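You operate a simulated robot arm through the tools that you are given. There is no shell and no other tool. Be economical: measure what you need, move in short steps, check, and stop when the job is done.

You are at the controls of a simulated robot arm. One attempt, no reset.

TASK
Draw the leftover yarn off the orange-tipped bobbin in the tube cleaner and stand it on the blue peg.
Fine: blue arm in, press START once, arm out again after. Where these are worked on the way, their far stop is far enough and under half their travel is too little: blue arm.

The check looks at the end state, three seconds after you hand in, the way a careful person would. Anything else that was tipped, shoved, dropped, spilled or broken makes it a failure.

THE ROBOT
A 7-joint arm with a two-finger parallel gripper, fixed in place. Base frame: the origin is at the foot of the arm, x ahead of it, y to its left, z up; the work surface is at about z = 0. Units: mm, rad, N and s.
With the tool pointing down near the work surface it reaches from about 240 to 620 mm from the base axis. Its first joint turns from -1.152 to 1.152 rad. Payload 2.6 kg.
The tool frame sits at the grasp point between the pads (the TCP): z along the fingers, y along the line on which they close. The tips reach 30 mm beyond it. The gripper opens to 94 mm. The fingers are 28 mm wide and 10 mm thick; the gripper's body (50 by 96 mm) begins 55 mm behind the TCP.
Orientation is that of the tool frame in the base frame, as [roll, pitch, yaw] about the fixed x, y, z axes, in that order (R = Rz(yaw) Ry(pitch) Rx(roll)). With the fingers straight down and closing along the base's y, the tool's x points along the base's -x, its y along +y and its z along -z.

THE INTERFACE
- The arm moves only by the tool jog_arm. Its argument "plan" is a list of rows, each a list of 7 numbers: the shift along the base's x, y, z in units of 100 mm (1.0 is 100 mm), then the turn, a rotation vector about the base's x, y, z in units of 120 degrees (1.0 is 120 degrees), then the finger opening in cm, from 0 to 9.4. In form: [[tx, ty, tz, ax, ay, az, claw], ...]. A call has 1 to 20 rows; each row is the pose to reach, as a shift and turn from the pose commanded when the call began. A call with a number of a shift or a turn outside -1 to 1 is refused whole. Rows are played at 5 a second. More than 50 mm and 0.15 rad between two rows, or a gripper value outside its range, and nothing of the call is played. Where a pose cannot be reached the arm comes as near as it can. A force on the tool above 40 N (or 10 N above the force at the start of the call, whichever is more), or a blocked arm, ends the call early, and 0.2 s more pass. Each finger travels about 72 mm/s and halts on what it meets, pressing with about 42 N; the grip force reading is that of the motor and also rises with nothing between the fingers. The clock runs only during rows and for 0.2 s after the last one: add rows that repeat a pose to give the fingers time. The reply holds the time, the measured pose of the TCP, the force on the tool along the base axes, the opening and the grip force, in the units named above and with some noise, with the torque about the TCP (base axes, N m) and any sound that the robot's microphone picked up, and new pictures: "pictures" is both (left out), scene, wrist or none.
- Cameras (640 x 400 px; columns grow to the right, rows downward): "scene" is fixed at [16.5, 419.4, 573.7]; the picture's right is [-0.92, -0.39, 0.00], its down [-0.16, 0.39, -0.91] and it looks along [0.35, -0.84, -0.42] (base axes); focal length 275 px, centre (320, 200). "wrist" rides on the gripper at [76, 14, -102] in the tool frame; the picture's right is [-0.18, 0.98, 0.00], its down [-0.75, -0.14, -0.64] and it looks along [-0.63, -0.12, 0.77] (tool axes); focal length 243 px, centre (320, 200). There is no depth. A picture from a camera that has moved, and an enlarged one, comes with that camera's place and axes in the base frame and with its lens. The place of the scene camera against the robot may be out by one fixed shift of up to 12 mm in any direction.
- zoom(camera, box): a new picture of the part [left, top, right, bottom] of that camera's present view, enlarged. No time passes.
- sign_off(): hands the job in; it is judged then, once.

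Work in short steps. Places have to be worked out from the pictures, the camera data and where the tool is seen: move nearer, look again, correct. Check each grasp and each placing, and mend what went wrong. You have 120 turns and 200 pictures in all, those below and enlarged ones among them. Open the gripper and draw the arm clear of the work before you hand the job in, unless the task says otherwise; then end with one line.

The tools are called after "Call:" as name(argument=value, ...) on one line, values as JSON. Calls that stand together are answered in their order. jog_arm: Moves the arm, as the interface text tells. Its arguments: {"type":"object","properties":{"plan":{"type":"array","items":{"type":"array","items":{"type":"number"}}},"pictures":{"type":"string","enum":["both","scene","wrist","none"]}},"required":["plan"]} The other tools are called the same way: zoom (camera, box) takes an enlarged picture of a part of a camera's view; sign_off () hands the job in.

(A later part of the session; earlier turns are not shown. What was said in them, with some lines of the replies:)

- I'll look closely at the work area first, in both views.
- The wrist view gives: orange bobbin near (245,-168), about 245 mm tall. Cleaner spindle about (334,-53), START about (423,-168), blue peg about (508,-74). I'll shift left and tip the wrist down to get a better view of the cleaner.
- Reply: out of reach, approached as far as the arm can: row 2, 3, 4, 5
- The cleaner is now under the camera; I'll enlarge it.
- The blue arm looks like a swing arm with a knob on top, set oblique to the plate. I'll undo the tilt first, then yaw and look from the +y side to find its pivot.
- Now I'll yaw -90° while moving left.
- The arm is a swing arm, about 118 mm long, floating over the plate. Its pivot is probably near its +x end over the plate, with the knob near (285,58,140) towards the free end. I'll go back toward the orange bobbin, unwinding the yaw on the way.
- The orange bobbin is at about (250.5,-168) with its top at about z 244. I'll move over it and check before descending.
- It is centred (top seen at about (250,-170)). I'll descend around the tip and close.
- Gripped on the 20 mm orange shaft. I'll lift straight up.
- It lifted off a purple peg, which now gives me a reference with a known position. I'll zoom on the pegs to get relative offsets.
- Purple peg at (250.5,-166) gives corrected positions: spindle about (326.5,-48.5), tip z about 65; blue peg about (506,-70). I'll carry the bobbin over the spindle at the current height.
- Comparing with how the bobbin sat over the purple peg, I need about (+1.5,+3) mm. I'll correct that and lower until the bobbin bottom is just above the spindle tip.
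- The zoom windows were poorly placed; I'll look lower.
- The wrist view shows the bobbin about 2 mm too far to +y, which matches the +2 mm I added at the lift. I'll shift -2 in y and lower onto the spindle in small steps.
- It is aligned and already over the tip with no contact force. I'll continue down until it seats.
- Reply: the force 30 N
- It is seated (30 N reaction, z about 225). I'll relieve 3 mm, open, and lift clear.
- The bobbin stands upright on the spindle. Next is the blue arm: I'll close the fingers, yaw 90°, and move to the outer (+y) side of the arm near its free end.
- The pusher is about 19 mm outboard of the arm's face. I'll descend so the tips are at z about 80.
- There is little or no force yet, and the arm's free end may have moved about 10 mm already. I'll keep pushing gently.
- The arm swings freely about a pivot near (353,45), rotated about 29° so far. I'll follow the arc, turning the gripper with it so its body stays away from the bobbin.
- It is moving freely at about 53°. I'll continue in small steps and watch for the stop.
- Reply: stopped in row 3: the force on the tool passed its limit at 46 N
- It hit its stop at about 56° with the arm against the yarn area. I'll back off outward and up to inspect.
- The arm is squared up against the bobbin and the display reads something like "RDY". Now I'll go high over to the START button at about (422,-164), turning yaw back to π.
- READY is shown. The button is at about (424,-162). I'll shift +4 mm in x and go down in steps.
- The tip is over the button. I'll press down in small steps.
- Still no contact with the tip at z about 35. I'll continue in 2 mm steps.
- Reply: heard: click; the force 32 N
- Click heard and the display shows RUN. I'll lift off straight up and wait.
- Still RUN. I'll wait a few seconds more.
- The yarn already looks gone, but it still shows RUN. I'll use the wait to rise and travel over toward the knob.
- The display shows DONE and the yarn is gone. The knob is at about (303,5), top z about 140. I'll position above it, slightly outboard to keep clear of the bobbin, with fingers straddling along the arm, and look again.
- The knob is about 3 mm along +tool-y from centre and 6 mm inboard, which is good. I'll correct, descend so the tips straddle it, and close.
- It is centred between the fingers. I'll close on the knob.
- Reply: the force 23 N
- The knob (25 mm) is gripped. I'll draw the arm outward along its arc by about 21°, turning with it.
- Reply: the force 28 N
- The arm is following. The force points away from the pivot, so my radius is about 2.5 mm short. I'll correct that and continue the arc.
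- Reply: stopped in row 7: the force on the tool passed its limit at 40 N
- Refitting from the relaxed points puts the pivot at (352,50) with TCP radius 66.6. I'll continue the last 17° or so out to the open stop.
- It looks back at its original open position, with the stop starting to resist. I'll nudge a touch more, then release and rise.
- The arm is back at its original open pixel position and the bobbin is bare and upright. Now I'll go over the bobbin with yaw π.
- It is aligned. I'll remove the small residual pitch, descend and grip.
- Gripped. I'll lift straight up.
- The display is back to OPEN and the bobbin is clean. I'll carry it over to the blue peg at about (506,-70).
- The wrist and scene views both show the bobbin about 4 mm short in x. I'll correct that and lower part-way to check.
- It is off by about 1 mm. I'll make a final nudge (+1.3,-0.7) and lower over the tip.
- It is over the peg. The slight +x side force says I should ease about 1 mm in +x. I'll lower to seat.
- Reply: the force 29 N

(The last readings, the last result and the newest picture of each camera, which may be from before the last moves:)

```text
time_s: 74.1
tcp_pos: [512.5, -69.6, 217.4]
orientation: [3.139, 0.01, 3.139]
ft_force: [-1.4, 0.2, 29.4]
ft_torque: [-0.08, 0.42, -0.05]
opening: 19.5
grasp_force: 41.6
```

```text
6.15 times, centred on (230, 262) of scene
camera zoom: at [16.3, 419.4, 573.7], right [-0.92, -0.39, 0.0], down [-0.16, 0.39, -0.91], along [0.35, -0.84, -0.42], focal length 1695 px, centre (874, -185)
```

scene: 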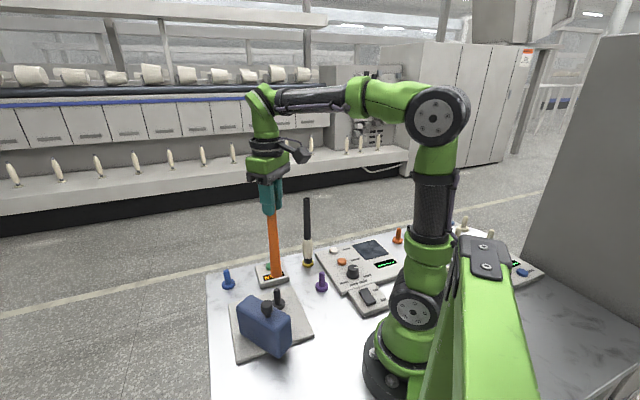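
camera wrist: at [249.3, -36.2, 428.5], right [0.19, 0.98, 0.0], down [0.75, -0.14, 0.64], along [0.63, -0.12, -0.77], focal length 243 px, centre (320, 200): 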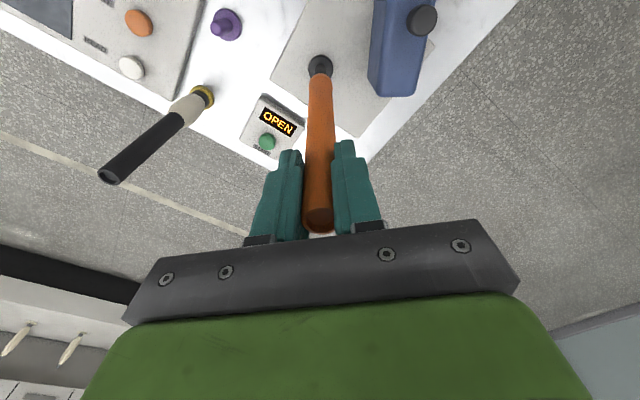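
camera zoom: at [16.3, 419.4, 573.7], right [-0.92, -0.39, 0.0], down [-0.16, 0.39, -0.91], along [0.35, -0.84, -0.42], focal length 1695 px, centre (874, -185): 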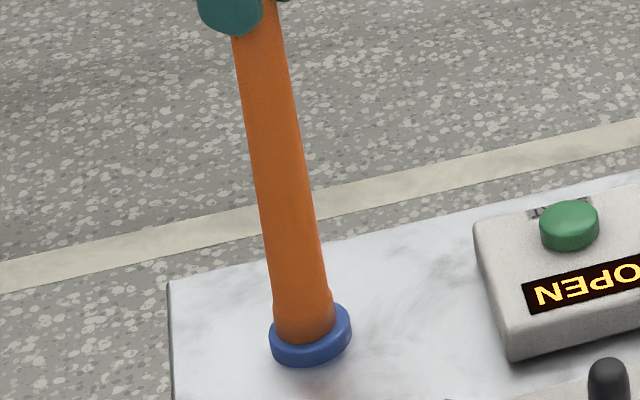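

Seated on the blue flange (29 N reaction). I'll relieve, open, and lift clear.

Call:
jog_arm(plan=[[-0.01, 0, 0.035, 0, 0, 0, 0], [-0.01, 0, 0.035, 0, 0, 0, 2.6], [-0.01, 0, 0.035, 0, 0, 0, 4.5], [-0.01, 0, 0.035, 0, 0, 0, 5], [-0.01, 0, 0.3, 0, 0, 0, 5], [-0.01, 0, 0.65, 0, 0, 0, 5], [-0.01, 0, 1.0, 0, 0, 0, 5], [-0.01, 0, 1.0, 0, 0, 0, 5]], pictures="none")

Call:
jog_arm(plan=[[0, 0, 0.4, 0, 0, 0, 5], [-0.4, 0, 0.5, 0, 0, 0, 5], [-0.8, 0, 0.5, 0, 0, 0, 5], [-1.0, 0, 0.5, 0, 0, 0, 5], [-1.0, 0, 0.5, 0, 0, 0, 5]], pictures="both")

Call:
zoom(camera="scene", box=[190, 190, 350, 360])

```text
time_s: 75.9
tcp_pos: [508.7, -70.2, 313.2]
orientation: [3.139, 0.0, 3.139]
ft_force: [0.2, -0.1, 0.4]
ft_torque: [-0.02, -0.03, 0.02]
opening: 50.0
grasp_force: 0.0
```

```text
time_s: 77.1
tcp_pos: [409.1, -68.9, 363.5]
orientation: [3.139, 0.0, 3.138]
ft_force: [-0.4, 0.5, -0.5]
ft_torque: [-0.04, 0.01, -0.03]
opening: 50.0
grasp_force: 0.1
camera wrist: at [333.5, -55.7, 466.3], right [0.19, 0.98, 0.0], down [0.75, -0.15, 0.64], along [0.63, -0.12, -0.77], focal length 243 px, centre (320, 200)
```

scene: 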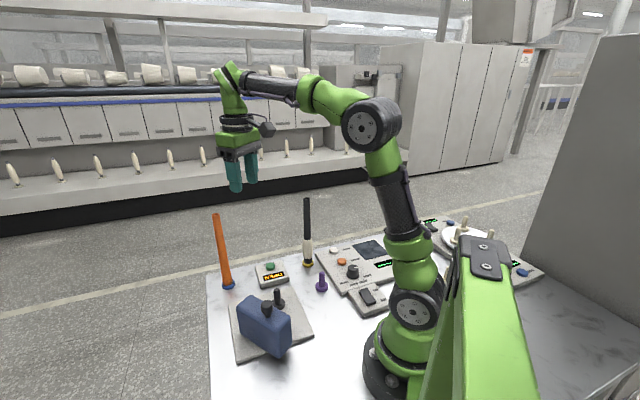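
wrist: 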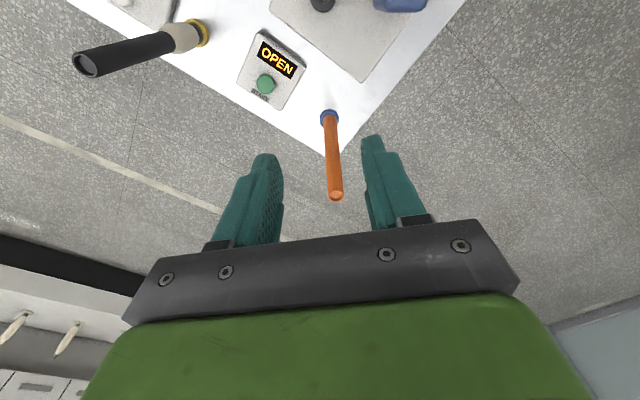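

```text
2.35 times, centred on (270, 275) of scene
camera zoom: at [16.5, 419.4, 573.7], right [-0.92, -0.39, 0.0], down [-0.16, 0.39, -0.91], along [0.35, -0.84, -0.42], focal length 648 px, centre (438, 24)
```

zoom: 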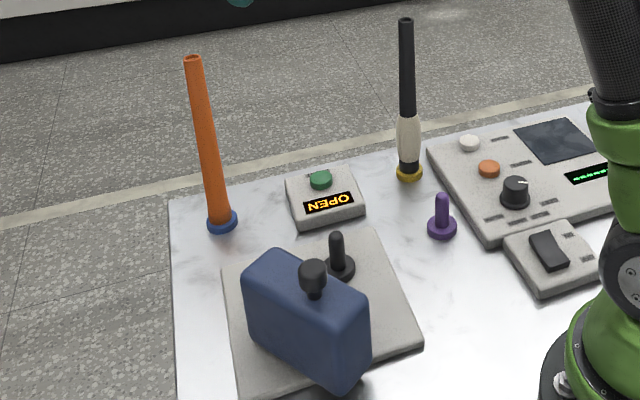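

The bare bobbin stands seated on the blue peg. The blue arm is out, the display shows OPEN, nothing else was disturbed, and the gripper is open and clear.

Call:
sign_off()

```text
The job is handed in.
```

The leftover yarn is off the orange-tipped bobbin, which now stands on the blue peg. START was pressed once with the blue arm in, and the arm is back out.
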